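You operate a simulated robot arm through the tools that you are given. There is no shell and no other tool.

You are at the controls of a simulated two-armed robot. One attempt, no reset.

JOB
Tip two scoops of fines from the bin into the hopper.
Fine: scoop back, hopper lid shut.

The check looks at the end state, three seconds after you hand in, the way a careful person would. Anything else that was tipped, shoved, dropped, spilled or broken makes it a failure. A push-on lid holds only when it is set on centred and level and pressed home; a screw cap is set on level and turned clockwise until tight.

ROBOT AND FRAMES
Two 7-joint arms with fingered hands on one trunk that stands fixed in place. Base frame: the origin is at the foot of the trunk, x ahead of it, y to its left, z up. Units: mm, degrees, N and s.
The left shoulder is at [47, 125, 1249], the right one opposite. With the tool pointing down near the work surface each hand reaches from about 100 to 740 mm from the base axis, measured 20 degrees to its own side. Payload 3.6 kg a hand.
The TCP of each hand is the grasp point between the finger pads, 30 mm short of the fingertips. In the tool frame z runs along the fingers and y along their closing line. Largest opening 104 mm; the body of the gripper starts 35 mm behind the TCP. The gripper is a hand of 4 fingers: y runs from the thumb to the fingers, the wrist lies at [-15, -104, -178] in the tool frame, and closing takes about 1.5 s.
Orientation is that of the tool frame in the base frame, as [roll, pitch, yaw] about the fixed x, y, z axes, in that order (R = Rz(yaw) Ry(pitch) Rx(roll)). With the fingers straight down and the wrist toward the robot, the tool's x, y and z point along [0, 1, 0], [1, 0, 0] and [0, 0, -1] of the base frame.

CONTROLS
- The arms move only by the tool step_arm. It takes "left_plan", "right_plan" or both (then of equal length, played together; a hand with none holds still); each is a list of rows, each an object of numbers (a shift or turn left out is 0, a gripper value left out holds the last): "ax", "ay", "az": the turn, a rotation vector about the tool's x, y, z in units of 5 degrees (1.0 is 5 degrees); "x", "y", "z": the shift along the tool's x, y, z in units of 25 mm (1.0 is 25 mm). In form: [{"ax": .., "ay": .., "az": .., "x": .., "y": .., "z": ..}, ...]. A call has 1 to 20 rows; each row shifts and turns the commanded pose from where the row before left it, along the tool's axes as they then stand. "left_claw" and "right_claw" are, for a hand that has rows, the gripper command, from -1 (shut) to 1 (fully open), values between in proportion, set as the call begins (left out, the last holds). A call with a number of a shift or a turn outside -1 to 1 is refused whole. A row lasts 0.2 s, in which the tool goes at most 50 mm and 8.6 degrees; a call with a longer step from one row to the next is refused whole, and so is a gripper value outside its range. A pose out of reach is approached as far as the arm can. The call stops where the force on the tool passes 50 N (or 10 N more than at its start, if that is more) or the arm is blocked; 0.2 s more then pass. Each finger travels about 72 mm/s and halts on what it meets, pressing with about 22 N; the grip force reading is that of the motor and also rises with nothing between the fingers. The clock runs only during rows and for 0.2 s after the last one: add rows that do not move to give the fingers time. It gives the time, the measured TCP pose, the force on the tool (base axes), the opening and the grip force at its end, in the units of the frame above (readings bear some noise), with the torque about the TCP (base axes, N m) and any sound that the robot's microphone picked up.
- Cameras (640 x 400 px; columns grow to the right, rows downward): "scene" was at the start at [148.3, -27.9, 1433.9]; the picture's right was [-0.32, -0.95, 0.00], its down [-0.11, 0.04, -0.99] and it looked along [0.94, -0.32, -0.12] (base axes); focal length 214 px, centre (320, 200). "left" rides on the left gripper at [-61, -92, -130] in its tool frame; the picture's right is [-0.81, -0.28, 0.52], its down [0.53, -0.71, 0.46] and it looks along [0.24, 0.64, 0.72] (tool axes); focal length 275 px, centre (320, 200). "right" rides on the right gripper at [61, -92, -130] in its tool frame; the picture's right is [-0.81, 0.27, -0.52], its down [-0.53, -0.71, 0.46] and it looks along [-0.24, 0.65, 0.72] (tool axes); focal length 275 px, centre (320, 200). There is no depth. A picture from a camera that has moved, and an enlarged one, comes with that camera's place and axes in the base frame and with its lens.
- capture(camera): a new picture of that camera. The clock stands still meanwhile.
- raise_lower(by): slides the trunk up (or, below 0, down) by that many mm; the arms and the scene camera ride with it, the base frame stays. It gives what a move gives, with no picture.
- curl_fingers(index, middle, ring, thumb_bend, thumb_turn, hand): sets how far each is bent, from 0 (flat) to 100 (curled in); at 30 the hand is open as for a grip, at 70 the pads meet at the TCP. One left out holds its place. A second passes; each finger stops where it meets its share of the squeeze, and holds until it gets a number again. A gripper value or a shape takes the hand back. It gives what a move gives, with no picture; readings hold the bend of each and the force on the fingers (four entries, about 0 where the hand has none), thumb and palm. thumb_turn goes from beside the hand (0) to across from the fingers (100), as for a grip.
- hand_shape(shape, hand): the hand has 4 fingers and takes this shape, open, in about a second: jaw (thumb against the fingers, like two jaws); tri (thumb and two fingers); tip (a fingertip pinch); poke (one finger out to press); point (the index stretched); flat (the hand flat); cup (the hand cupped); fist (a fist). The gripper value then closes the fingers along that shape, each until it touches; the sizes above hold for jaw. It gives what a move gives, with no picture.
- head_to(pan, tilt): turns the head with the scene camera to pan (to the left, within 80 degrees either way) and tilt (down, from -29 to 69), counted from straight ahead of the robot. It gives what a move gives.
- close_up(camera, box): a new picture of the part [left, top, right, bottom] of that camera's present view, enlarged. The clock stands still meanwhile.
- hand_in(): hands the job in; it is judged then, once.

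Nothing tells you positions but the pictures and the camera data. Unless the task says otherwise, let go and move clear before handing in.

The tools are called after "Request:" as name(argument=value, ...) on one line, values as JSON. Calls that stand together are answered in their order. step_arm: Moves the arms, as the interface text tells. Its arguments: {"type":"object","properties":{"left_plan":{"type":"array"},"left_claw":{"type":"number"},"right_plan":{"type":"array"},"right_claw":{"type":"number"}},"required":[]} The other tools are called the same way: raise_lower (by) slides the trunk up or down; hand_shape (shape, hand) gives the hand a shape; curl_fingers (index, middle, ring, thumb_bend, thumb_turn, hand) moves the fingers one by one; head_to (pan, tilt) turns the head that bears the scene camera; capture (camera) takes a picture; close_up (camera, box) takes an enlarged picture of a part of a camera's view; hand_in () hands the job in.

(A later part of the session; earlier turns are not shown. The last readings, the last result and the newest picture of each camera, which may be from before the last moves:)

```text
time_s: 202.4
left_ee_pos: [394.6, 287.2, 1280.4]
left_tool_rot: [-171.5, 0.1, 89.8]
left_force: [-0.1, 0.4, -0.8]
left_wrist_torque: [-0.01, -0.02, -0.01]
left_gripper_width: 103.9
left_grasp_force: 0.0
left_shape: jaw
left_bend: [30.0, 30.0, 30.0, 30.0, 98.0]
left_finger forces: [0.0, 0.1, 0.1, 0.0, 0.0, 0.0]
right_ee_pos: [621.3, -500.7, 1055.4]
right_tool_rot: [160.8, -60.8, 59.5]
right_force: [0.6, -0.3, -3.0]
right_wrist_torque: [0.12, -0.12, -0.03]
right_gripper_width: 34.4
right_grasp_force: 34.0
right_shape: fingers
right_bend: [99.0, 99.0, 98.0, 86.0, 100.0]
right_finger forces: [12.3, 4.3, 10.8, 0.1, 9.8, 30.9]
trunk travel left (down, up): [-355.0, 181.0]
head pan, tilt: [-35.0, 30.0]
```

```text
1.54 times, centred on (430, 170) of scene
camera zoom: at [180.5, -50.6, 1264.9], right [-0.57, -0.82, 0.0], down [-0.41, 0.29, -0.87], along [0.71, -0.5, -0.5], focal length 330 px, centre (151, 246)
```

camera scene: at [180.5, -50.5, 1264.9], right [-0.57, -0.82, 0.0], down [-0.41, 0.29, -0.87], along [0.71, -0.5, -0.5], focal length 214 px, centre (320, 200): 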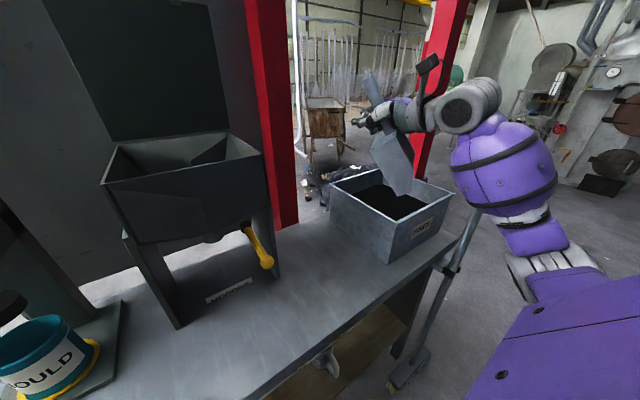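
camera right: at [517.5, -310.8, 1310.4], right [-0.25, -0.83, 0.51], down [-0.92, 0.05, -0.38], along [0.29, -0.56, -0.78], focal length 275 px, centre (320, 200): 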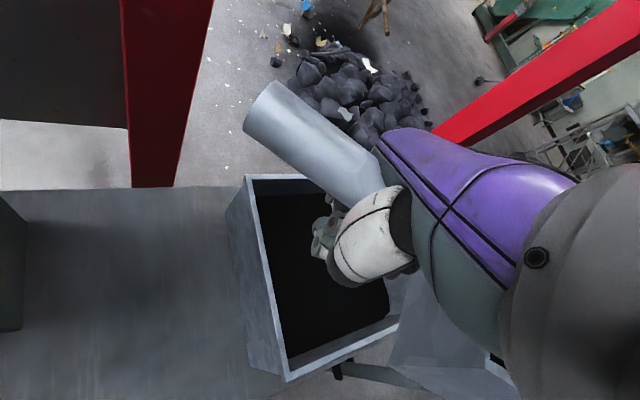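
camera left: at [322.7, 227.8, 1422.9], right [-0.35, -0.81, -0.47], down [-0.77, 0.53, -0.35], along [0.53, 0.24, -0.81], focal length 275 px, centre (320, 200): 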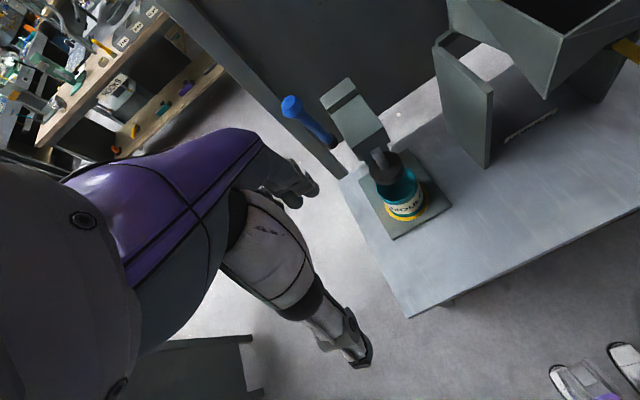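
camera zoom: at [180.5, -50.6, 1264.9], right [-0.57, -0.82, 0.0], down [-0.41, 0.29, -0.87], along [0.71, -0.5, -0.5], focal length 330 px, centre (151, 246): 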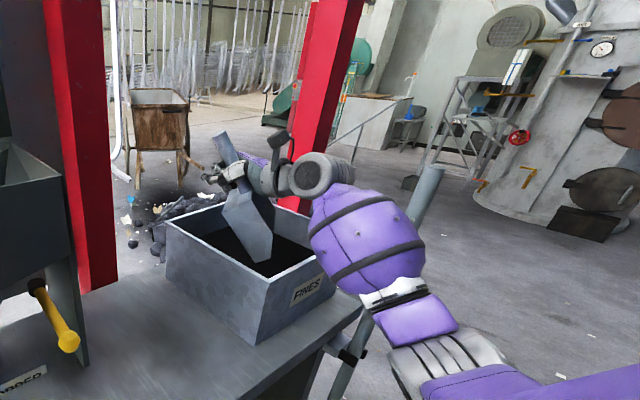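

Stage 1 of the second dig: slicing in, slightly deeper than before.

Request:
step_arm(right_plan=[{"x": -0.558, "y": -0.145, "z": -0.02}, {"x": -0.558, "y": -0.145, "z": -0.02}, {"x": -0.558, "y": -0.145, "z": -0.02}, {"x": -0.558, "y": -0.145, "z": -0.02}, {"x": -0.558, "y": -0.145, "z": -0.02}, {"x": -0.249, "y": -0.053, "z": 0.288, "ax": 0.27, "ay": -0.96}, {"x": -0.282, "y": -0.06, "z": 0.306, "ax": 0.27, "ay": -0.96}, {"x": -0.305, "y": -0.066, "z": 0.329, "ax": 0.27, "ay": -0.96}, {"x": -0.336, "y": -0.073, "z": 0.347, "ax": 0.27, "ay": -0.96}])

Request:
close_up(camera="scene", box=[300, 40, 560, 300])

```text
time_s: 204.4
left_ee_pos: [393.3, 287.7, 1280.5]
left_tool_rot: [-171.4, 0.1, 89.7]
left_force: [0.3, 0.6, 0.2]
left_wrist_torque: [-0.03, -0.03, -0.01]
left_gripper_width: 103.6
left_grasp_force: 0.1
left_shape: jaw
left_bend: [30.0, 30.0, 30.0, 30.0, 98.0]
left_finger forces: [0.0, 0.1, 0.1, 0.0, 0.0, 0.0]
right_ee_pos: [598.0, -513.5, 950.5]
right_tool_rot: [172.1, -42.0, 52.1]
right_force: [-0.2, 0.6, -5.1]
right_wrist_torque: [0.27, -0.31, -0.02]
right_gripper_width: 34.0
right_grasp_force: 34.0
right_shape: fingers
right_bend: [99.0, 99.0, 98.0, 86.0, 100.0]
right_finger forces: [12.0, 4.6, 11.7, 0.0, 10.0, 29.2]
trunk travel left (down, up): [-355.0, 181.0]
head pan, tilt: [-35.0, 30.0]
```

```text
1.54 times, centred on (430, 170) of scene
camera zoom: at [180.6, -50.7, 1264.9], right [-0.57, -0.82, 0.0], down [-0.41, 0.29, -0.87], along [0.71, -0.5, -0.5], focal length 330 px, centre (151, 246)
```

zoom: 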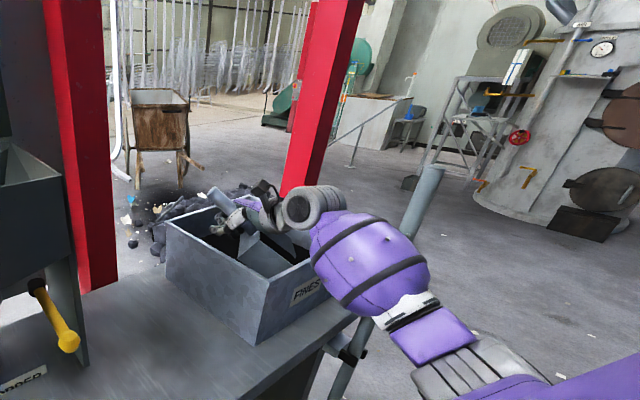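

Loaded (about 5 N total). Stage 3: curling up and lifting.

Request:
step_arm(right_plan=[{"x": 0.06, "y": 0.036, "z": 0.494, "ax": 0.27, "ay": -0.96}, {"x": 0.26, "y": 0.075, "z": 0.193, "ax": 0.27, "ay": -0.96}, {"x": 0.43, "y": 0.104, "z": -0.172, "ax": 0.27, "ay": -0.96}, {"x": 0.537, "y": 0.116, "z": -0.568, "ax": 0.27, "ay": -0.96}, {"x": 0.298, "y": 0.047, "z": -0.74}, {"x": 0.298, "y": 0.047, "z": -0.74}, {"x": 0.298, "y": 0.047, "z": -0.74}])

Request:
close_up(camera="scene", box=[300, 40, 560, 300])

```text
time_s: 206.0
left_ee_pos: [394.1, 289.0, 1279.9]
left_tool_rot: [-171.6, 0.1, 89.8]
left_force: [0.4, 0.3, -0.1]
left_wrist_torque: [-0.02, 0.04, 0.0]
left_gripper_width: 103.6
left_grasp_force: 0.1
left_shape: jaw
left_bend: [30.0, 30.0, 30.0, 30.0, 98.0]
left_finger forces: [0.1, 0.0, 0.0, 0.0, 0.1, 0.0]
right_ee_pos: [622.9, -498.6, 1030.7]
right_tool_rot: [178.5, -22.8, 50.3]
right_force: [-0.4, 0.0, -4.4]
right_wrist_torque: [0.3, -0.28, 0.01]
right_gripper_width: 34.4
right_grasp_force: 33.3
right_shape: fingers
right_bend: [99.0, 99.0, 98.0, 86.0, 100.0]
right_finger forces: [11.7, 4.8, 11.8, 0.0, 10.1, 28.5]
trunk travel left (down, up): [-355.0, 181.0]
head pan, tilt: [-35.0, 30.0]
```

```text
1.54 times, centred on (430, 170) of scene
camera zoom: at [180.5, -50.5, 1264.9], right [-0.57, -0.82, 0.0], down [-0.41, 0.29, -0.87], along [0.71, -0.5, -0.5], focal length 330 px, centre (151, 246)
```

zoom: 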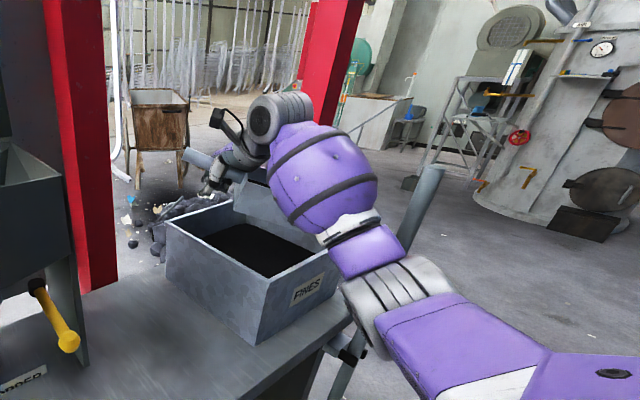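

Above the rim with the load. Raising the trunk 120 mm with the pan still over the bin.

Request:
raise_lower(by=120)

Request:
capture(camera="scene")

```text
time_s: 207.5
left_ee_pos: [395.3, 289.3, 1400.5]
left_tool_rot: [-171.3, 0.1, 89.8]
left_force: [-0.8, -0.2, 0.7]
left_wrist_torque: [-0.02, 0.03, -0.01]
left_gripper_width: 104.0
left_grasp_force: 0.0
left_shape: jaw
left_bend: [30.0, 30.0, 30.0, 30.0, 98.0]
left_finger forces: [0.1, 0.0, 0.1, 0.0, 0.1, 0.0]
right_ee_pos: [621.9, -497.9, 1149.6]
right_tool_rot: [178.5, -22.8, 50.4]
right_force: [-0.1, 0.1, -4.4]
right_wrist_torque: [0.3, -0.28, -0.02]
right_gripper_width: 34.3
right_grasp_force: 33.5
right_shape: fingers
right_bend: [100.0, 99.0, 98.0, 86.0, 100.0]
right_finger forces: [11.7, 4.9, 11.8, 0.0, 10.1, 28.4]
trunk travel left (down, up): [-475.0, 61.0]
head pan, tilt: [-35.0, 30.0]
```

```text
taken
camera scene: at [135.8, -50.7, 1396.0], right [-0.57, -0.82, 0.0], down [-0.41, 0.29, -0.87], along [0.71, -0.5, -0.5], focal length 214 px, centre (320, 200)
```

scene: 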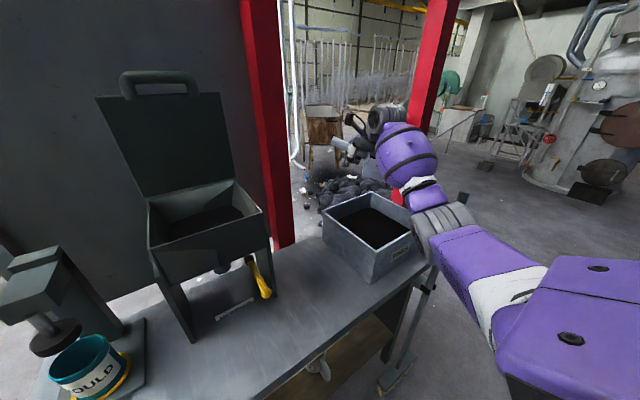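

Now leveling the pan while drawing it left, away from the bin and the pole.

Request:
step_arm(right_plan=[{"x": 0.202, "y": -0.91, "z": -0.2, "ax": 0.27, "ay": -0.96}, {"x": 0.182, "y": -0.914, "z": -0.194, "ax": 0.27, "ay": -0.96}, {"x": 0.163, "y": -0.92, "z": -0.187, "ax": 0.27, "ay": -0.96}, {"x": 0.143, "y": -0.925, "z": -0.18, "ax": 0.27, "ay": -0.96}, {"x": 0.127, "y": -0.928, "z": -0.168, "ax": 0.27, "ay": -0.96}])

Request:
capture(camera="scene")

```text
time_s: 208.7
left_ee_pos: [393.0, 288.7, 1400.6]
left_tool_rot: [-171.5, 0.2, 89.9]
left_force: [0.3, 0.3, -0.1]
left_wrist_torque: [0.01, -0.03, 0.01]
left_gripper_width: 103.8
left_grasp_force: 0.0
left_shape: jaw
left_bend: [30.0, 30.0, 30.0, 30.0, 98.0]
left_finger forces: [0.0, 0.1, 0.0, 0.0, 0.0, 0.0]
right_ee_pos: [542.7, -412.5, 1180.9]
right_tool_rot: [-174.9, 1.2, 51.0]
right_force: [-0.6, 0.6, -4.9]
right_wrist_torque: [0.24, -0.25, -0.05]
right_gripper_width: 34.2
right_grasp_force: 33.2
right_shape: fingers
right_bend: [100.0, 99.0, 98.0, 86.0, 100.0]
right_finger forces: [11.5, 5.1, 12.0, 0.0, 10.3, 28.4]
trunk travel left (down, up): [-475.0, 61.0]
head pan, tilt: [-35.0, 30.0]
```

```text
taken
camera scene: at [134.5, -50.5, 1396.3], right [-0.57, -0.82, 0.0], down [-0.41, 0.29, -0.87], along [0.71, -0.5, -0.5], focal length 214 px, centre (320, 200)
```

scene: 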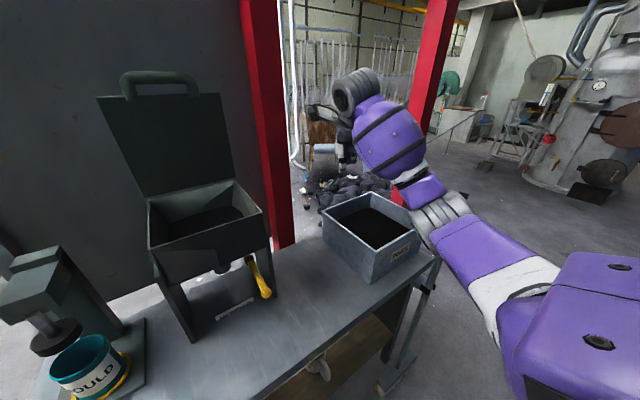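

No contact, load kept. Turning to point right, as before.

Request:
step_arm(right_plan=[{"ax": -0.019, "ay": -0.094, "az": -0.995}, {"ax": -0.019, "ay": -0.094, "az": -0.995}, {"ax": -0.019, "ay": -0.094, "az": -0.995}, {"ax": -0.019, "ay": -0.094, "az": -0.995}, {"ax": -0.019, "ay": -0.094, "az": -0.995}, {"ax": -0.019, "ay": -0.094, "az": -0.995}, {"ax": -0.019, "ay": -0.094, "az": -0.995}, {"ax": -0.019, "ay": -0.094, "az": -0.995}, {"ax": -0.019, "ay": -0.094, "az": -0.995}, {"ax": -0.019, "ay": -0.094, "az": -0.995}, {"ax": -0.019, "ay": -0.094, "az": -0.995}])

Request:
step_arm(right_plan=[{"x": -0.019, "y": -0.075, "z": -0.876}, {"x": -0.019, "y": -0.075, "z": -0.876}, {"x": -0.019, "y": -0.075, "z": -0.876}, {"x": -0.019, "y": -0.075, "z": -0.876}, {"x": -0.019, "y": -0.075, "z": -0.876}, {"x": 0.835, "y": 0.336, "z": -0.049}, {"x": 0.835, "y": 0.336, "z": -0.049}, {"x": 0.835, "y": 0.336, "z": -0.049}, {"x": 0.835, "y": 0.336, "z": -0.049}, {"x": 0.835, "y": 0.336, "z": -0.049}, {"x": 0.835, "y": 0.336, "z": -0.049}])

Request:
head_to(pan=-15, tilt=30)

Request:
capture(camera="scene")

```text
time_s: 211.1
left_ee_pos: [393.8, 288.5, 1400.8]
left_tool_rot: [-171.5, 0.1, 89.8]
left_force: [0.5, 0.3, -0.4]
left_wrist_torque: [0.02, -0.01, 0.02]
left_gripper_width: 103.8
left_grasp_force: 0.1
left_shape: jaw
left_bend: [30.0, 30.0, 30.0, 30.0, 98.0]
left_finger forces: [0.0, 0.0, 0.0, 0.0, 0.0, 0.0]
right_ee_pos: [543.8, -413.4, 1181.4]
right_tool_rot: [-174.9, 1.3, 106.2]
right_force: [-0.5, 0.5, -5.0]
right_wrist_torque: [0.37, 0.09, 0.03]
right_gripper_width: 34.2
right_grasp_force: 33.8
right_shape: fingers
right_bend: [100.0, 99.0, 98.0, 86.0, 100.0]
right_finger forces: [11.5, 5.1, 12.1, 0.1, 10.2, 28.5]
trunk travel left (down, up): [-475.0, 61.0]
head pan, tilt: [-35.0, 30.0]
```

```text
time_s: 213.5
left_ee_pos: [393.4, 288.5, 1399.2]
left_tool_rot: [-171.5, 0.3, 89.8]
left_force: [0.1, 0.3, 0.3]
left_wrist_torque: [-0.02, -0.01, 0.02]
left_gripper_width: 103.7
left_grasp_force: 0.0
left_shape: jaw
left_bend: [30.0, 30.0, 30.0, 30.0, 98.0]
left_finger forces: [0.0, 0.1, 0.1, 0.1, 0.0, 0.0]
right_ee_pos: [559.3, -278.8, 1290.8]
right_tool_rot: [-174.9, 1.3, 106.0]
right_force: [0.2, -0.5, -3.6]
right_wrist_torque: [0.33, 0.14, -0.01]
right_gripper_width: 34.2
right_grasp_force: 33.8
right_shape: fingers
right_bend: [100.0, 99.0, 98.0, 86.0, 100.0]
right_finger forces: [11.6, 5.4, 11.9, 0.0, 9.8, 28.3]
trunk travel left (down, up): [-475.0, 61.0]
head pan, tilt: [-35.0, 30.0]
```

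```text
time_s: 214.3
left_ee_pos: [394.5, 288.4, 1398.9]
left_tool_rot: [-171.4, 0.2, 89.9]
left_force: [-0.1, -0.1, -0.4]
left_wrist_torque: [0.01, -0.02, -0.03]
left_gripper_width: 103.7
left_grasp_force: 0.0
left_shape: jaw
left_bend: [30.0, 30.0, 30.0, 30.0, 98.0]
left_finger forces: [0.0, 0.1, 0.0, 0.0, 0.1, 0.0]
right_ee_pos: [557.5, -280.1, 1289.7]
right_tool_rot: [-174.8, 1.3, 106.0]
right_force: [-0.1, -0.5, -4.7]
right_wrist_torque: [0.37, 0.12, -0.02]
right_gripper_width: 34.1
right_grasp_force: 33.9
right_shape: fingers
right_bend: [100.0, 99.0, 98.0, 86.0, 100.0]
right_finger forces: [11.6, 5.4, 12.0, 0.0, 9.9, 28.3]
trunk travel left (down, up): [-475.0, 61.0]
head pan, tilt: [-15.0, 30.0]
```

```text
taken
camera scene: at [148.6, -22.1, 1396.2], right [-0.26, -0.97, 0.0], down [-0.48, 0.13, -0.87], along [0.84, -0.22, -0.5], focal length 214 px, centre (320, 200)
```

scene: 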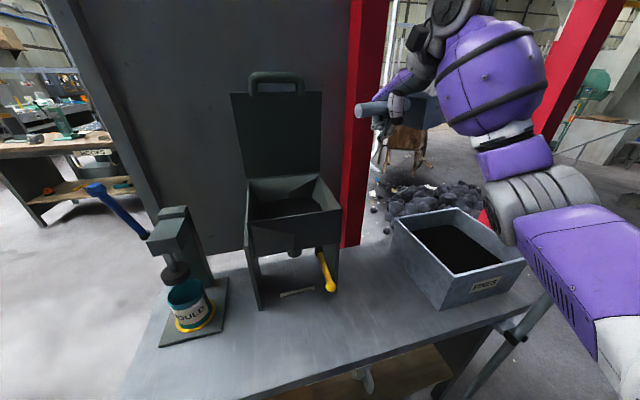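

Same load as the first time. Carrying it over the hopper mouth.

Request:
step_arm(right_plan=[{"x": 0.835, "y": 0.336, "z": -0.049}, {"x": 0.835, "y": 0.336, "z": -0.049}, {"x": 0.835, "y": 0.336, "z": -0.049}, {"x": 0.835, "y": 0.336, "z": -0.049}, {"x": 0.835, "y": 0.336, "z": -0.049}, {"x": 0.835, "y": 0.336, "z": -0.049}, {"x": 0.835, "y": 0.336, "z": -0.049}, {"x": 0.835, "y": 0.336, "z": -0.049}, {"x": 0.835, "y": 0.336, "z": -0.049}, {"x": 0.835, "y": 0.336, "z": -0.049}, {"x": 0.835, "y": 0.336, "z": -0.049}, {"x": 0.835, "y": 0.336, "z": -0.049}, {"x": 0.835, "y": 0.336, "z": -0.049}, {"x": 0.835, "y": 0.336, "z": -0.049}])

Request:
capture(camera="scene")

```text
time_s: 217.3
left_ee_pos: [393.6, 288.2, 1401.1]
left_tool_rot: [-171.6, 0.3, 89.8]
left_force: [0.5, -0.3, 0.2]
left_wrist_torque: [-0.02, 0.0, -0.01]
left_gripper_width: 103.7
left_grasp_force: 0.2
left_shape: jaw
left_bend: [30.0, 30.0, 30.0, 30.0, 98.0]
left_finger forces: [0.0, 0.0, 0.1, 0.0, 0.1, 0.0]
right_ee_pos: [592.6, 36.5, 1289.8]
right_tool_rot: [-174.9, 1.4, 106.0]
right_force: [-3.1, -0.7, -5.2]
right_wrist_torque: [0.4, -0.06, -0.39]
right_gripper_width: 34.3
right_grasp_force: 32.3
right_shape: fingers
right_bend: [100.0, 99.0, 97.0, 86.0, 100.0]
right_finger forces: [11.8, 5.5, 10.7, 0.1, 8.8, 27.7]
trunk travel left (down, up): [-475.0, 61.0]
head pan, tilt: [-15.0, 30.0]
```

```text
taken
camera scene: at [148.1, -21.2, 1396.2], right [-0.26, -0.97, 0.0], down [-0.48, 0.13, -0.87], along [0.84, -0.22, -0.5], focal length 214 px, centre (320, 200)
```

scene: 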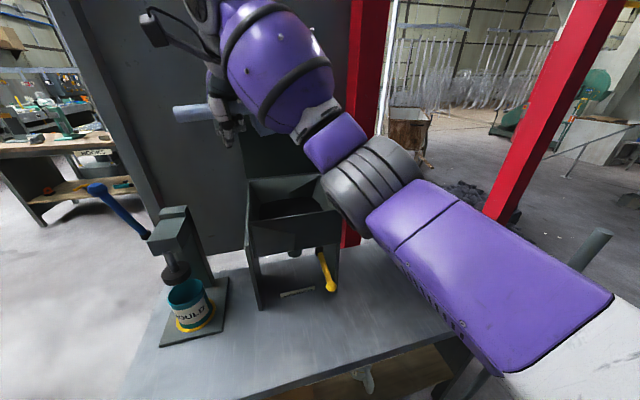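

A slight touch (3 N) of the pan's far corner on the lid, since I am 5 mm further out than last time. Moving 10 mm back toward me.

Request:
step_arm(right_plan=[{"x": 0.055, "y": -0.19, "z": 0.016}, {"x": 0.055, "y": -0.19, "z": 0.016}, {}])

Request:
close_up(camera="scene", box=[180, 60, 380, 260])

```text
time_s: 218.2
left_ee_pos: [394.4, 289.1, 1399.7]
left_tool_rot: [-171.5, 0.2, 89.8]
left_force: [0.0, 0.2, -0.4]
left_wrist_torque: [-0.01, 0.0, 0.01]
left_gripper_width: 103.7
left_grasp_force: 0.0
left_shape: jaw
left_bend: [30.0, 30.0, 30.0, 30.0, 98.0]
left_finger forces: [0.0, 0.0, 0.1, 0.0, 0.0, 0.0]
right_ee_pos: [581.5, 35.8, 1289.6]
right_tool_rot: [-174.7, 1.3, 106.0]
right_force: [-0.7, 0.7, -4.2]
right_wrist_torque: [0.36, 0.1, -0.01]
right_gripper_width: 33.9
right_grasp_force: 31.3
right_shape: fingers
right_bend: [100.0, 99.0, 97.0, 86.0, 100.0]
right_finger forces: [11.7, 5.0, 10.3, 0.0, 9.8, 27.0]
trunk travel left (down, up): [-475.0, 61.0]
head pan, tilt: [-15.0, 30.0]
```

```text
2.00 times, centred on (280, 160) of scene
camera zoom: at [148.6, -21.8, 1396.2], right [-0.26, -0.97, 0.0], down [-0.48, 0.13, -0.87], along [0.84, -0.22, -0.5], focal length 429 px, centre (400, 280)
```

zoom: 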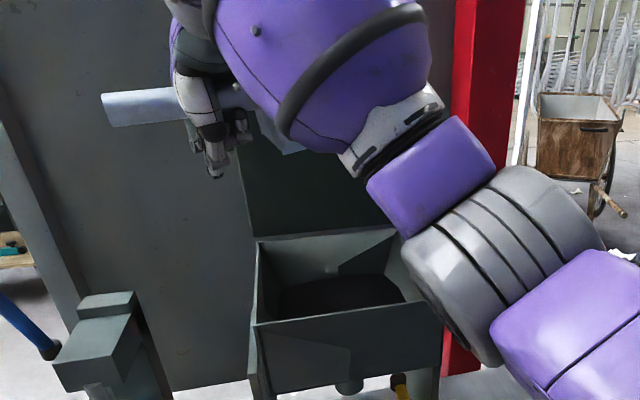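

Free again. Now tipping the second scoop in the same way.

Request:
step_arm(right_plan=[{"ax": -0.27, "ay": 0.96}, {"ax": -0.27, "ay": 0.96}, {"ax": -0.27, "ay": 0.96}, {"ax": -0.27, "ay": 0.96}, {"ax": -0.27, "ay": 0.96}, {"x": 0.122, "y": 0.02, "z": -0.295, "ax": -0.27, "ay": 0.96}, {"x": 0.146, "y": 0.026, "z": -0.283, "ax": -0.27, "ay": 0.96}, {"x": 0.169, "y": 0.033, "z": -0.269, "ax": -0.27, "ay": 0.96}, {"x": 0.191, "y": 0.039, "z": -0.253, "ax": -0.27, "ay": 0.96}])

Request:
close_up(camera="scene", box=[180, 60, 380, 260])

```text
time_s: 220.2
left_ee_pos: [392.8, 289.4, 1399.1]
left_tool_rot: [-171.5, 0.2, 89.9]
left_force: [-0.2, 0.4, -0.3]
left_wrist_torque: [0.01, 0.0, 0.06]
left_gripper_width: 103.8
left_grasp_force: 0.0
left_shape: jaw
left_bend: [30.0, 30.0, 30.0, 30.0, 98.0]
left_finger forces: [0.1, 0.0, 0.0, 0.0, 0.0, 0.1]
right_ee_pos: [580.5, 34.5, 1321.9]
right_tool_rot: [172.1, -42.0, 107.1]
right_force: [-0.5, 0.6, -5.0]
right_wrist_torque: [0.41, 0.06, 0.0]
right_gripper_width: 34.2
right_grasp_force: 31.3
right_shape: fingers
right_bend: [100.0, 99.0, 97.0, 86.0, 100.0]
right_finger forces: [12.1, 4.6, 9.7, 0.1, 9.1, 27.2]
trunk travel left (down, up): [-475.0, 61.0]
head pan, tilt: [-15.0, 30.0]
```

```text
2.00 times, centred on (280, 160) of scene
camera zoom: at [148.7, -22.0, 1396.2], right [-0.26, -0.97, 0.0], down [-0.48, 0.13, -0.87], along [0.84, -0.22, -0.5], focal length 429 px, centre (400, 280)
```

zoom: 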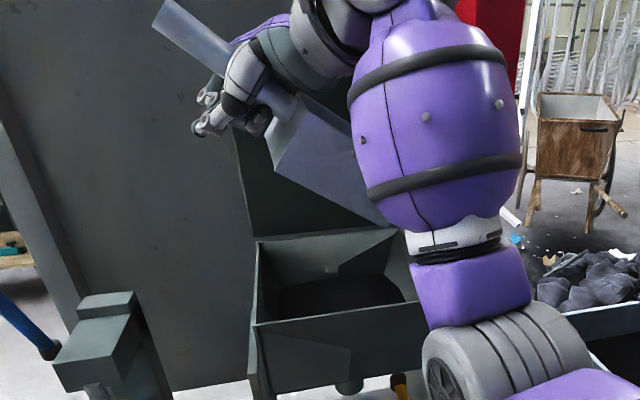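

On line with the hopper. Continuing past 60° and letting it flow.

Request:
step_arm(right_plan=[{"x": 0.265, "y": 0.057, "z": -0.294, "ax": -0.27, "ay": 0.96}, {"x": 0.288, "y": 0.064, "z": -0.27, "ax": -0.27, "ay": 0.96}, {"x": 0.31, "y": 0.07, "z": -0.243, "ax": -0.27, "ay": 0.96}, {"x": 0.329, "y": 0.077, "z": -0.214, "ax": -0.27, "ay": 0.96}, {}, {}, {}])

Request:
close_up(camera="scene", box=[180, 60, 380, 260])

Request:
step_arm(right_plan=[{"x": 0.173, "y": 0.041, "z": -0.092, "ax": -0.27, "ay": 0.96}, {"x": 0.18, "y": 0.043, "z": -0.076, "ax": -0.27, "ay": 0.96}, {"x": 0.185, "y": 0.046, "z": -0.06, "ax": -0.27, "ay": 0.96}, {}, {}, {"x": 0.024, "y": -0.02, "z": -0.658, "ax": -0.27, "ay": 0.96}, {}, {"x": 0.041, "y": -0.016, "z": -0.65, "ax": -0.27, "ay": 0.96}, {}])

Request:
close_up(camera="scene", box=[180, 60, 380, 260])

```text
time_s: 221.8
left_ee_pos: [393.2, 289.2, 1401.6]
left_tool_rot: [-171.5, 0.3, 89.8]
left_force: [0.0, -0.6, -0.5]
left_wrist_torque: [0.04, 0.01, 0.02]
left_gripper_width: 103.6
left_grasp_force: 0.1
left_shape: jaw
left_bend: [30.0, 30.0, 30.0, 30.0, 98.0]
left_finger forces: [0.1, 0.1, 0.0, 0.0, 0.0, 0.1]
right_ee_pos: [583.9, 36.2, 1361.5]
right_tool_rot: [161.1, -60.5, 114.0]
right_force: [1.0, -0.9, -4.5]
right_wrist_torque: [0.34, 0.05, 0.0]
right_gripper_width: 34.1
right_grasp_force: 32.5
right_shape: fingers
right_bend: [100.0, 99.0, 98.0, 86.0, 100.0]
right_finger forces: [12.3, 4.3, 9.4, 0.0, 8.9, 28.1]
trunk travel left (down, up): [-475.0, 61.0]
head pan, tilt: [-15.0, 30.0]
```

```text
2.00 times, centred on (280, 160) of scene
camera zoom: at [148.6, -21.8, 1396.2], right [-0.26, -0.97, 0.0], down [-0.48, 0.13, -0.87], along [0.84, -0.22, -0.5], focal length 429 px, centre (400, 280)
```

zoom: 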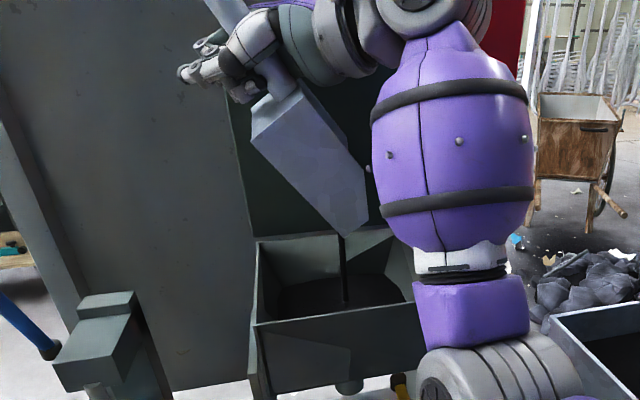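

```text
time_s: 223.8
left_ee_pos: [393.1, 288.4, 1399.8]
left_tool_rot: [-171.5, 0.2, 89.8]
left_force: [0.0, -0.7, 0.0]
left_wrist_torque: [-0.01, 0.0, -0.01]
left_gripper_width: 103.5
left_grasp_force: 0.0
left_shape: jaw
left_bend: [30.0, 30.0, 30.0, 30.0, 98.0]
left_finger forces: [0.1, 0.0, 0.0, 0.1, 0.0, 0.1]
right_ee_pos: [583.3, 2.7, 1383.3]
right_tool_rot: [105.1, -78.6, 165.7]
right_force: [0.6, 0.8, -3.5]
right_wrist_torque: [0.1, 0.04, 0.01]
right_gripper_width: 34.1
right_grasp_force: 31.8
right_shape: fingers
right_bend: [100.0, 99.0, 98.0, 86.0, 100.0]
right_finger forces: [12.4, 4.0, 9.3, 0.0, 8.7, 29.9]
trunk travel left (down, up): [-475.0, 61.0]
head pan, tilt: [-15.0, 30.0]
```

```text
2.00 times, centred on (280, 160) of scene
camera zoom: at [148.4, -21.3, 1396.2], right [-0.26, -0.97, 0.0], down [-0.48, 0.13, -0.87], along [0.84, -0.22, -0.5], focal length 429 px, centre (400, 280)
```

zoom: 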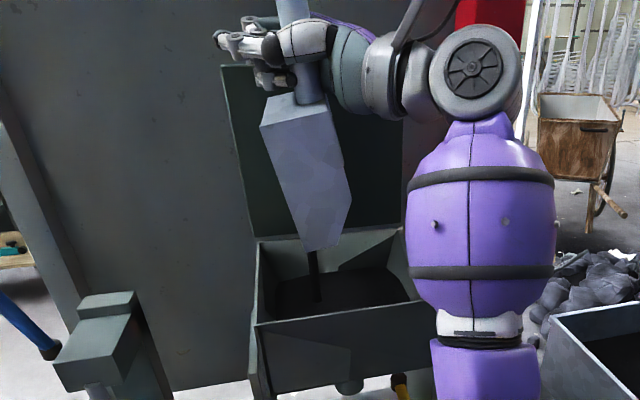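

Flowing neatly into the hopper. Tipping the last bit beyond vertical and waiting for it to empty.

Request:
step_arm(right_plan=[{"x": 0.018, "y": -0.021, "z": -0.639, "ax": -0.27, "ay": 0.96}, {}, {"x": 0.034, "y": -0.017, "z": -0.638, "ax": -0.27, "ay": 0.96}, {}, {}, {}, {}, {}, {}, {}, {}, {}])

Request:
close_up(camera="scene", box=[180, 60, 380, 260])

```text
time_s: 226.3
left_ee_pos: [393.4, 288.9, 1400.8]
left_tool_rot: [-171.4, 0.2, 89.9]
left_force: [0.3, -0.3, 0.0]
left_wrist_torque: [-0.02, -0.02, 0.03]
left_gripper_width: 103.9
left_grasp_force: 0.1
left_shape: jaw
left_bend: [30.0, 30.0, 30.0, 30.0, 98.0]
left_finger forces: [0.1, 0.0, 0.1, 0.0, 0.0, 0.0]
right_ee_pos: [582.2, -28.8, 1385.2]
right_tool_rot: [57.0, -77.0, -148.0]
right_force: [-0.9, -0.4, -2.9]
right_wrist_torque: [0.04, 0.03, 0.03]
right_gripper_width: 34.1
right_grasp_force: 32.3
right_shape: fingers
right_bend: [100.0, 99.0, 98.0, 86.0, 100.0]
right_finger forces: [12.6, 4.0, 9.3, 0.0, 8.6, 30.3]
trunk travel left (down, up): [-475.0, 61.0]
head pan, tilt: [-15.0, 30.0]
```

```text
2.00 times, centred on (280, 160) of scene
camera zoom: at [148.4, -21.8, 1396.2], right [-0.26, -0.97, 0.0], down [-0.48, 0.13, -0.87], along [0.84, -0.22, -0.5], focal length 429 px, centre (400, 280)
```

zoom: 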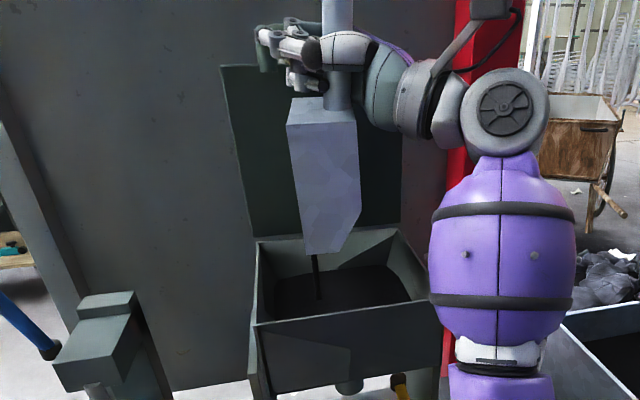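

A last thin trickle is still falling; waiting a little longer.

Request:
step_arm(right_plan=[{}, {}, {}, {}, {}, {}, {}, {}])

Request:
close_up(camera="scene", box=[180, 60, 380, 260])

```text
time_s: 228.2
left_ee_pos: [393.3, 287.9, 1400.5]
left_tool_rot: [-171.5, 0.2, 89.9]
left_force: [0.0, 0.1, 0.0]
left_wrist_torque: [0.03, 0.0, -0.01]
left_gripper_width: 103.4
left_grasp_force: 0.0
left_shape: jaw
left_bend: [30.0, 30.0, 30.0, 30.0, 98.0]
left_finger forces: [0.0, 0.1, 0.1, 0.0, 0.0, 0.0]
right_ee_pos: [582.2, -28.7, 1385.3]
right_tool_rot: [57.0, -77.0, -148.2]
right_force: [0.3, 1.0, -2.4]
right_wrist_torque: [0.03, 0.02, 0.04]
right_gripper_width: 34.1
right_grasp_force: 32.5
right_shape: fingers
right_bend: [100.0, 99.0, 98.0, 86.0, 100.0]
right_finger forces: [12.6, 4.0, 9.3, 0.0, 8.5, 30.2]
trunk travel left (down, up): [-475.0, 61.0]
head pan, tilt: [-15.0, 30.0]
```

```text
2.00 times, centred on (280, 160) of scene
camera zoom: at [148.4, -21.8, 1396.2], right [-0.26, -0.97, 0.0], down [-0.48, 0.13, -0.87], along [0.84, -0.22, -0.5], focal length 429 px, centre (400, 280)
```

zoom: 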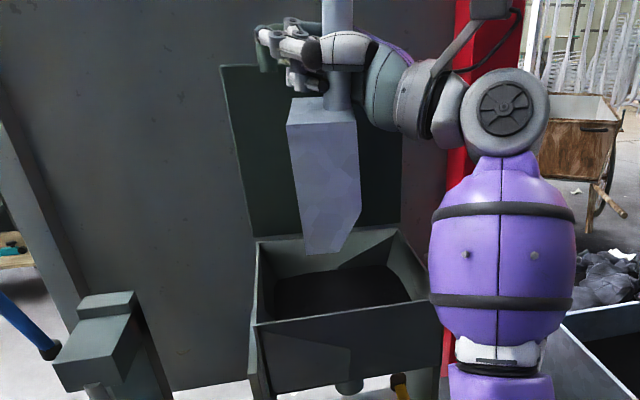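

The stream has ended and both scoops are in the hopper. Reversing the tip and bringing the scoop level.

Request:
step_arm(right_plan=[{"ax": 0.27, "ay": -0.96}, {"x": -0.034, "y": 0.017, "z": 0.638, "ax": 0.27, "ay": -0.96}, {"x": -0.018, "y": 0.021, "z": 0.639, "ax": 0.27, "ay": -0.96}, {"x": -0.041, "y": 0.016, "z": 0.65, "ax": 0.27, "ay": -0.96}, {"x": -0.024, "y": 0.02, "z": 0.658, "ax": 0.27, "ay": -0.96}, {"x": -0.185, "y": -0.046, "z": 0.06, "ax": 0.27, "ay": -0.96}, {"x": -0.18, "y": -0.043, "z": 0.076, "ax": 0.27, "ay": -0.96}, {"x": -0.173, "y": -0.041, "z": 0.092, "ax": 0.27, "ay": -0.96}, {"x": -0.329, "y": -0.077, "z": 0.214, "ax": 0.27, "ay": -0.96}, {"x": -0.31, "y": -0.07, "z": 0.243, "ax": 0.27, "ay": -0.96}, {"x": -0.288, "y": -0.064, "z": 0.27, "ax": 0.27, "ay": -0.96}, {"x": -0.265, "y": -0.057, "z": 0.294, "ax": 0.27, "ay": -0.96}, {"x": -0.191, "y": -0.039, "z": 0.253, "ax": 0.27, "ay": -0.96}, {"x": -0.169, "y": -0.033, "z": 0.269, "ax": 0.27, "ay": -0.96}, {"x": -0.146, "y": -0.026, "z": 0.283, "ax": 0.27, "ay": -0.96}, {"x": -0.122, "y": -0.02, "z": 0.295, "ax": 0.27, "ay": -0.96}, {"ax": 0.27, "ay": -0.96}, {"ax": 0.27, "ay": -0.96}, {"ax": 0.27, "ay": -0.96}, {"ax": 0.27, "ay": -0.96}])

Request:
step_arm(right_plan=[{"x": -0.835, "y": -0.336, "z": 0.049}, {"x": -0.835, "y": -0.336, "z": 0.049}, {"x": -0.835, "y": -0.336, "z": 0.049}, {"x": -0.835, "y": -0.336, "z": 0.049}, {"x": -0.835, "y": -0.336, "z": 0.049}, {"x": -0.835, "y": -0.336, "z": 0.049}, {"x": -0.835, "y": -0.336, "z": 0.049}, {"x": -0.835, "y": -0.336, "z": 0.049}, {"x": -0.835, "y": -0.336, "z": 0.049}, {"x": -0.835, "y": -0.336, "z": 0.049}, {"x": -0.835, "y": -0.336, "z": 0.049}, {"x": -0.835, "y": -0.336, "z": 0.049}, {"x": -0.835, "y": -0.336, "z": 0.049}, {"x": -0.835, "y": -0.336, "z": 0.049}, {"x": -0.835, "y": -0.336, "z": 0.049}, {"x": -0.835, "y": -0.336, "z": 0.049}])

Request:
capture(camera="scene")

Request:
close_up(camera="scene", box=[200, 60, 400, 320])

```text
time_s: 232.3
left_ee_pos: [393.2, 288.9, 1400.8]
left_tool_rot: [-171.5, 0.2, 89.8]
left_force: [0.1, -0.8, -0.3]
left_wrist_torque: [-0.03, -0.01, 0.01]
left_gripper_width: 103.8
left_grasp_force: 0.1
left_shape: jaw
left_bend: [30.0, 30.0, 30.0, 30.0, 98.0]
left_finger forces: [0.0, 0.0, 0.0, 0.0, 0.1, 0.1]
right_ee_pos: [580.5, 35.5, 1290.2]
right_tool_rot: [-174.8, 1.4, 106.0]
right_force: [0.5, 0.7, -2.9]
right_wrist_torque: [0.18, 0.06, -0.01]
right_gripper_width: 34.0
right_grasp_force: 32.2
right_shape: fingers
right_bend: [100.0, 99.0, 98.0, 86.0, 100.0]
right_finger forces: [11.6, 4.3, 10.4, 0.1, 9.0, 28.1]
trunk travel left (down, up): [-475.0, 61.0]
head pan, tilt: [-15.0, 30.0]
```

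```text
time_s: 235.8
left_ee_pos: [393.4, 287.2, 1400.4]
left_tool_rot: [-171.5, 0.1, 89.8]
left_force: [0.2, -0.6, 1.5]
left_wrist_torque: [0.01, 0.02, -0.01]
left_gripper_width: 103.8
left_grasp_force: 0.1
left_shape: jaw
left_bend: [30.0, 30.0, 30.0, 30.0, 98.0]
left_finger forces: [0.0, 0.0, 0.0, 0.0, 0.1, 0.0]
right_ee_pos: [543.8, -323.4, 1290.8]
right_tool_rot: [-174.7, 1.2, 106.1]
right_force: [-0.2, -0.3, -1.7]
right_wrist_torque: [0.2, 0.09, 0.02]
right_gripper_width: 34.2
right_grasp_force: 31.2
right_shape: fingers
right_bend: [100.0, 99.0, 98.0, 86.0, 100.0]
right_finger forces: [11.5, 4.4, 10.4, 0.1, 8.4, 27.8]
trunk travel left (down, up): [-475.0, 61.0]
head pan, tilt: [-15.0, 30.0]
```

```text
taken
camera scene: at [148.3, -22.5, 1396.2], right [-0.26, -0.97, 0.0], down [-0.48, 0.13, -0.87], along [0.84, -0.22, -0.5], focal length 214 px, centre (320, 200)
```

scene: 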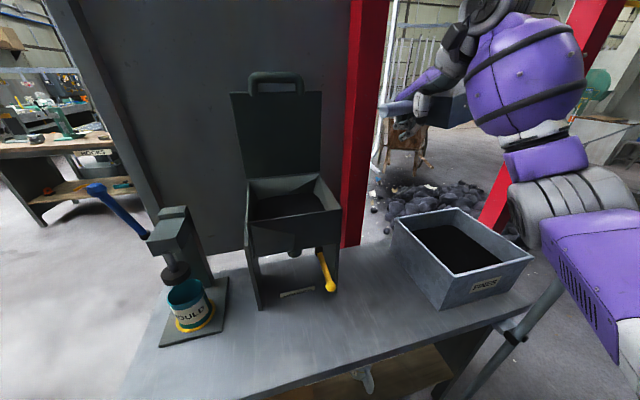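

```text
1.54 times, centred on (300, 190) of scene
camera zoom: at [148.3, -22.5, 1396.2], right [-0.26, -0.97, 0.0], down [-0.48, 0.13, -0.87], along [0.84, -0.22, -0.5], focal length 330 px, centre (351, 215)
```

zoom: 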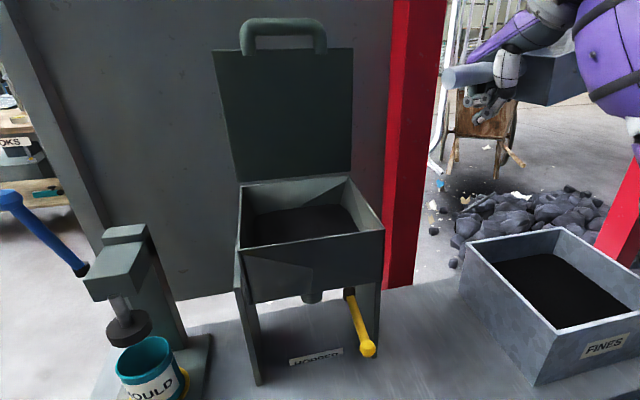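

The bench is clean and the hopper has both scoops. Now positioning the right hand for putting the scoop back: first over the scoop's place at height, then turning to the original heading. The left hand returns to a neutral place in front.

Request:
step_arm(left_plan=[{"ax": -0.85}, {"ax": -0.85}, {"x": -0.92, "y": -0.1, "z": -0.187}, {"x": -0.92, "y": -0.1, "z": -0.187}, {"x": -0.92, "y": -0.1, "z": -0.187}, {"x": -0.92, "y": -0.1, "z": -0.187}, {"x": -0.92, "y": -0.1, "z": -0.187}, {"x": -0.92, "y": -0.1, "z": -0.187}, {"x": -0.92, "y": -0.1, "z": -0.187}, {"x": -0.92, "y": -0.1, "z": -0.187}, {"x": -0.92, "y": -0.1, "z": -0.187}, {"x": -0.92, "y": -0.1, "z": -0.187}, {"x": -0.92, "y": -0.1, "z": -0.187}, {"x": -0.92, "y": -0.1, "z": -0.187}])

Request:
step_arm(right_plan=[{"x": 0.077, "y": -0.513, "z": 0.593}, {"x": 0.077, "y": -0.513, "z": 0.593}, {"x": 0.077, "y": -0.513, "z": 0.593}, {"ax": -0.019, "ay": -0.094, "az": -0.995}, {"ax": -0.019, "ay": -0.094, "az": -0.995}, {"ax": -0.019, "ay": -0.094, "az": -0.995}, {"ax": -0.019, "ay": -0.094, "az": -0.995}, {"ax": -0.019, "ay": -0.094, "az": -0.995}, {"ax": -0.019, "ay": -0.094, "az": -0.995}, {"ax": -0.019, "ay": -0.094, "az": -0.995}, {"ax": -0.019, "ay": -0.094, "az": -0.995}])

Request:
capture(camera="scene")

```text
time_s: 238.8
left_ee_pos: [363.8, 10.9, 1457.8]
left_tool_rot: [179.9, 0.0, 89.8]
left_force: [-0.6, 0.3, 0.4]
left_wrist_torque: [0.01, 0.01, 0.01]
left_gripper_width: 103.6
left_grasp_force: 0.1
left_shape: jaw
left_bend: [30.0, 30.0, 30.0, 30.0, 98.0]
left_finger forces: [0.1, 0.0, 0.0, 0.0, 0.1, 0.1]
right_ee_pos: [543.3, -324.9, 1290.8]
right_tool_rot: [-174.8, 1.2, 106.1]
right_force: [-0.5, -0.9, -2.5]
right_wrist_torque: [0.22, 0.07, -0.01]
right_gripper_width: 34.3
right_grasp_force: 31.2
right_shape: fingers
right_bend: [100.0, 99.0, 98.0, 86.0, 100.0]
right_finger forces: [11.6, 4.4, 10.4, 0.0, 8.3, 27.7]
trunk travel left (down, up): [-475.0, 61.0]
head pan, tilt: [-15.0, 30.0]
```

```text
time_s: 241.2
left_ee_pos: [364.5, 12.7, 1457.7]
left_tool_rot: [-180.0, 0.2, 89.9]
left_force: [-0.4, 0.1, 0.1]
left_wrist_torque: [0.01, -0.03, 0.0]
left_gripper_width: 103.8
left_grasp_force: 0.0
left_shape: jaw
left_bend: [30.0, 30.0, 30.0, 30.0, 98.0]
left_finger forces: [0.0, 0.1, 0.0, 0.0, 0.1, 0.1]
right_ee_pos: [501.9, -330.4, 1249.5]
right_tool_rot: [-174.6, 1.3, 146.1]
right_force: [-0.6, -0.4, -2.1]
right_wrist_torque: [0.13, 0.14, -0.01]
right_gripper_width: 34.1
right_grasp_force: 31.0
right_shape: fingers
right_bend: [100.0, 99.0, 98.0, 86.0, 100.0]
right_finger forces: [11.6, 4.5, 10.4, 0.0, 8.3, 27.6]
trunk travel left (down, up): [-475.0, 61.0]
head pan, tilt: [-15.0, 30.0]
```

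```text
taken
camera scene: at [148.5, -21.9, 1396.2], right [-0.26, -0.97, 0.0], down [-0.48, 0.13, -0.87], along [0.84, -0.22, -0.5], focal length 214 px, centre (320, 200)
```

scene: 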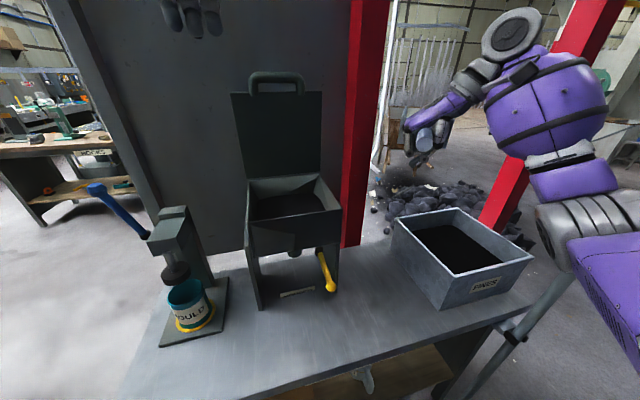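

Continuing the turn to the original heading.

Request:
step_arm(right_plan=[{"ax": -0.019, "ay": -0.094, "az": -0.995}, {"ax": -0.019, "ay": -0.094, "az": -0.995}, {"ax": -0.019, "ay": -0.094, "az": -0.995}, {"ax": -0.019, "ay": -0.094, "az": -0.995}, {"ax": -0.019, "ay": -0.094, "az": -0.995}, {"ax": -0.019, "ay": -0.094, "az": -0.995}, {"ax": -0.019, "ay": -0.094, "az": -0.995}, {"ax": -0.019, "ay": -0.094, "az": -0.995}, {"ax": -0.27, "ay": 0.96}])

Request:
raise_lower(by=-150)

Request:
head_to(pan=-25, tilt=30)

Request:
capture(camera="scene")

Request:
close_up(camera="scene", box=[280, 80, 480, 280])

```text
time_s: 243.2
left_ee_pos: [363.9, 12.2, 1457.7]
left_tool_rot: [180.0, 0.2, 89.9]
left_force: [-0.8, -0.2, 1.0]
left_wrist_torque: [-0.03, 0.02, -0.03]
left_gripper_width: 103.7
left_grasp_force: 0.1
left_shape: jaw
left_bend: [30.0, 30.0, 30.0, 30.0, 98.0]
left_finger forces: [0.0, 0.0, 0.0, 0.0, 0.0, 0.0]
right_ee_pos: [501.9, -332.6, 1250.3]
right_tool_rot: [-175.9, -3.5, -174.5]
right_force: [-0.2, -0.1, -2.4]
right_wrist_torque: [0.01, 0.21, 0.0]
right_gripper_width: 34.3
right_grasp_force: 31.0
right_shape: fingers
right_bend: [100.0, 99.0, 98.0, 86.0, 100.0]
right_finger forces: [11.6, 4.6, 10.5, 0.1, 7.4, 27.5]
trunk travel left (down, up): [-475.0, 61.0]
head pan, tilt: [-15.0, 30.0]
```

```text
time_s: 244.9
left_ee_pos: [378.6, 13.7, 1296.9]
left_tool_rot: [-177.8, 0.5, 89.6]
left_force: [11.7, 4.9, 14.8]
left_wrist_torque: [-0.59, 2.26, -0.33]
left_gripper_width: 103.6
left_grasp_force: 0.0
left_shape: jaw
left_bend: [30.0, 30.0, 30.0, 30.0, 98.0]
left_finger forces: [0.1, 0.0, 0.1, 0.1, 0.0, 0.0]
right_ee_pos: [502.2, -331.0, 1099.8]
right_tool_rot: [-176.0, -3.4, -174.5]
right_force: [-0.5, -0.4, -2.1]
right_wrist_torque: [-0.02, 0.2, -0.01]
right_gripper_width: 34.3
right_grasp_force: 31.4
right_shape: fingers
right_bend: [100.0, 99.0, 98.0, 86.0, 100.0]
right_finger forces: [11.7, 4.6, 10.4, 0.1, 7.5, 27.5]
trunk travel left (down, up): [-325.0, 211.0]
head pan, tilt: [-15.0, 30.0]
```

```text
time_s: 245.6
left_ee_pos: [377.8, 12.2, 1297.5]
left_tool_rot: [-177.7, 0.3, 89.7]
left_force: [-0.1, -0.1, -0.3]
left_wrist_torque: [0.0, 0.02, -0.02]
left_gripper_width: 103.6
left_grasp_force: 0.0
left_shape: jaw
left_bend: [30.0, 30.0, 30.0, 30.0, 98.0]
left_finger forces: [0.0, 0.0, 0.0, 0.0, 0.0, 0.0]
right_ee_pos: [502.0, -331.5, 1099.3]
right_tool_rot: [-175.9, -3.4, -174.4]
right_force: [-0.4, -0.2, -2.8]
right_wrist_torque: [-0.01, 0.2, -0.01]
right_gripper_width: 34.1
right_grasp_force: 30.2
right_shape: fingers
right_bend: [100.0, 99.0, 98.0, 86.0, 100.0]
right_finger forces: [11.7, 4.6, 10.5, 0.1, 7.6, 27.4]
trunk travel left (down, up): [-325.0, 211.0]
head pan, tilt: [-25.0, 30.0]
```

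```text
taken
camera scene: at [194.7, -36.7, 1235.8], right [-0.42, -0.91, 0.0], down [-0.45, 0.21, -0.87], along [0.79, -0.37, -0.5], focal length 214 px, centre (320, 200)
```

scene: 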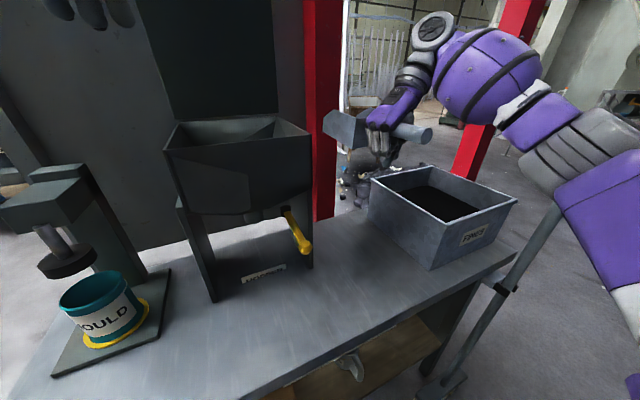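

```text
2.00 times, centred on (380, 180) of scene
camera zoom: at [194.7, -36.7, 1235.8], right [-0.42, -0.91, 0.0], down [-0.45, 0.21, -0.87], along [0.79, -0.37, -0.5], focal length 429 px, centre (200, 240)
```

zoom: 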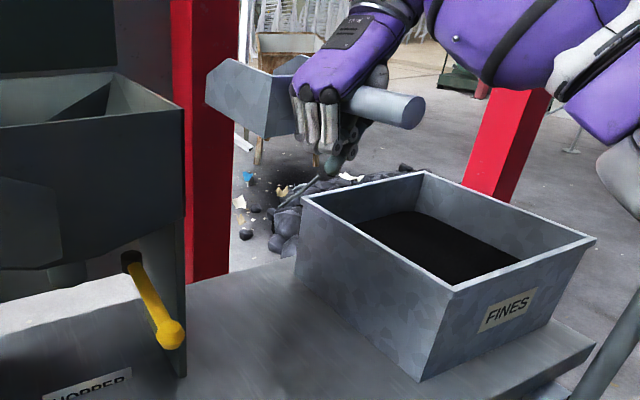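

The scoop is level with heading -9°, close to the original. Lowering it toward its place on the bench.

Request:
step_arm(right_plan=[{"x": -0.044, "y": 0.117, "z": 0.989}, {"x": -0.044, "y": 0.117, "z": 0.989}, {"x": -0.044, "y": 0.117, "z": 0.989}, {"x": -0.044, "y": 0.117, "z": 0.989}, {"x": -0.044, "y": 0.117, "z": 0.989}, {"x": -0.044, "y": 0.117, "z": 0.989}, {"x": -0.044, "y": 0.117, "z": 0.989}, {"x": -0.044, "y": 0.117, "z": 0.989}, {"x": -0.044, "y": 0.117, "z": 0.989}])

Request:
capture(camera="scene")

Request:
close_up(camera="scene", box=[290, 140, 450, 300])

Request:
capture(camera="right")

```text
time_s: 247.6
left_ee_pos: [377.0, 11.6, 1297.2]
left_tool_rot: [-177.7, 0.4, 89.7]
left_force: [0.0, -1.2, -0.7]
left_wrist_torque: [-0.02, 0.0, -0.01]
left_gripper_width: 103.6
left_grasp_force: 0.0
left_shape: jaw
left_bend: [30.0, 30.0, 30.0, 30.0, 98.0]
left_finger forces: [0.0, 0.1, 0.1, 0.0, 0.0, 0.1]
right_ee_pos: [497.4, -319.8, 876.7]
right_tool_rot: [-175.9, -3.4, -174.4]
right_force: [-0.2, 0.4, -3.0]
right_wrist_torque: [-0.02, 0.23, 0.01]
right_gripper_width: 34.1
right_grasp_force: 31.1
right_shape: fingers
right_bend: [100.0, 99.0, 98.0, 86.0, 100.0]
right_finger forces: [11.6, 4.6, 10.5, 0.0, 7.3, 27.6]
trunk travel left (down, up): [-325.0, 211.0]
head pan, tilt: [-25.0, 30.0]
```

```text
taken
camera scene: at [194.8, -36.9, 1235.8], right [-0.42, -0.91, 0.0], down [-0.45, 0.21, -0.87], along [0.78, -0.37, -0.5], focal length 214 px, centre (320, 200)
```

scene: 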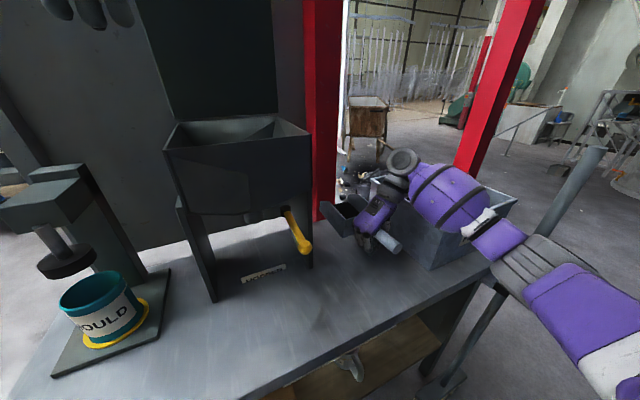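

```text
2.50 times, centred on (370, 220) of scene
camera zoom: at [194.8, -36.9, 1235.8], right [-0.42, -0.91, 0.0], down [-0.45, 0.21, -0.87], along [0.78, -0.37, -0.5], focal length 536 px, centre (195, 150)
```

zoom: 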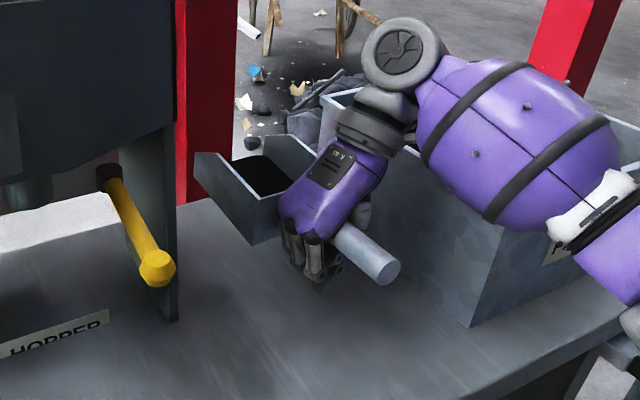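

```text
taken
camera right: at [451.9, -407.9, 1017.0], right [0.8, 0.39, 0.45], down [0.58, -0.69, -0.43], along [0.14, 0.61, -0.78], focal length 275 px, centre (320, 200)
```

right: 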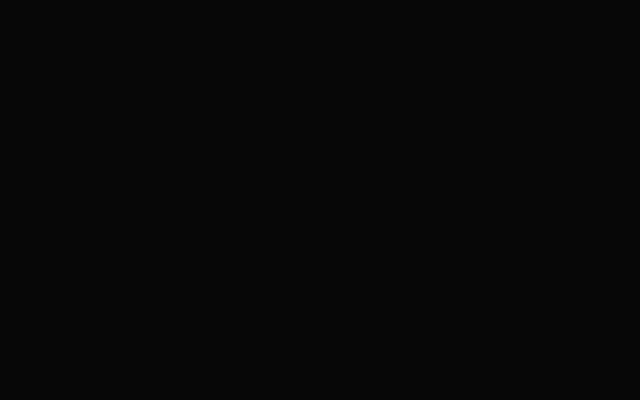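

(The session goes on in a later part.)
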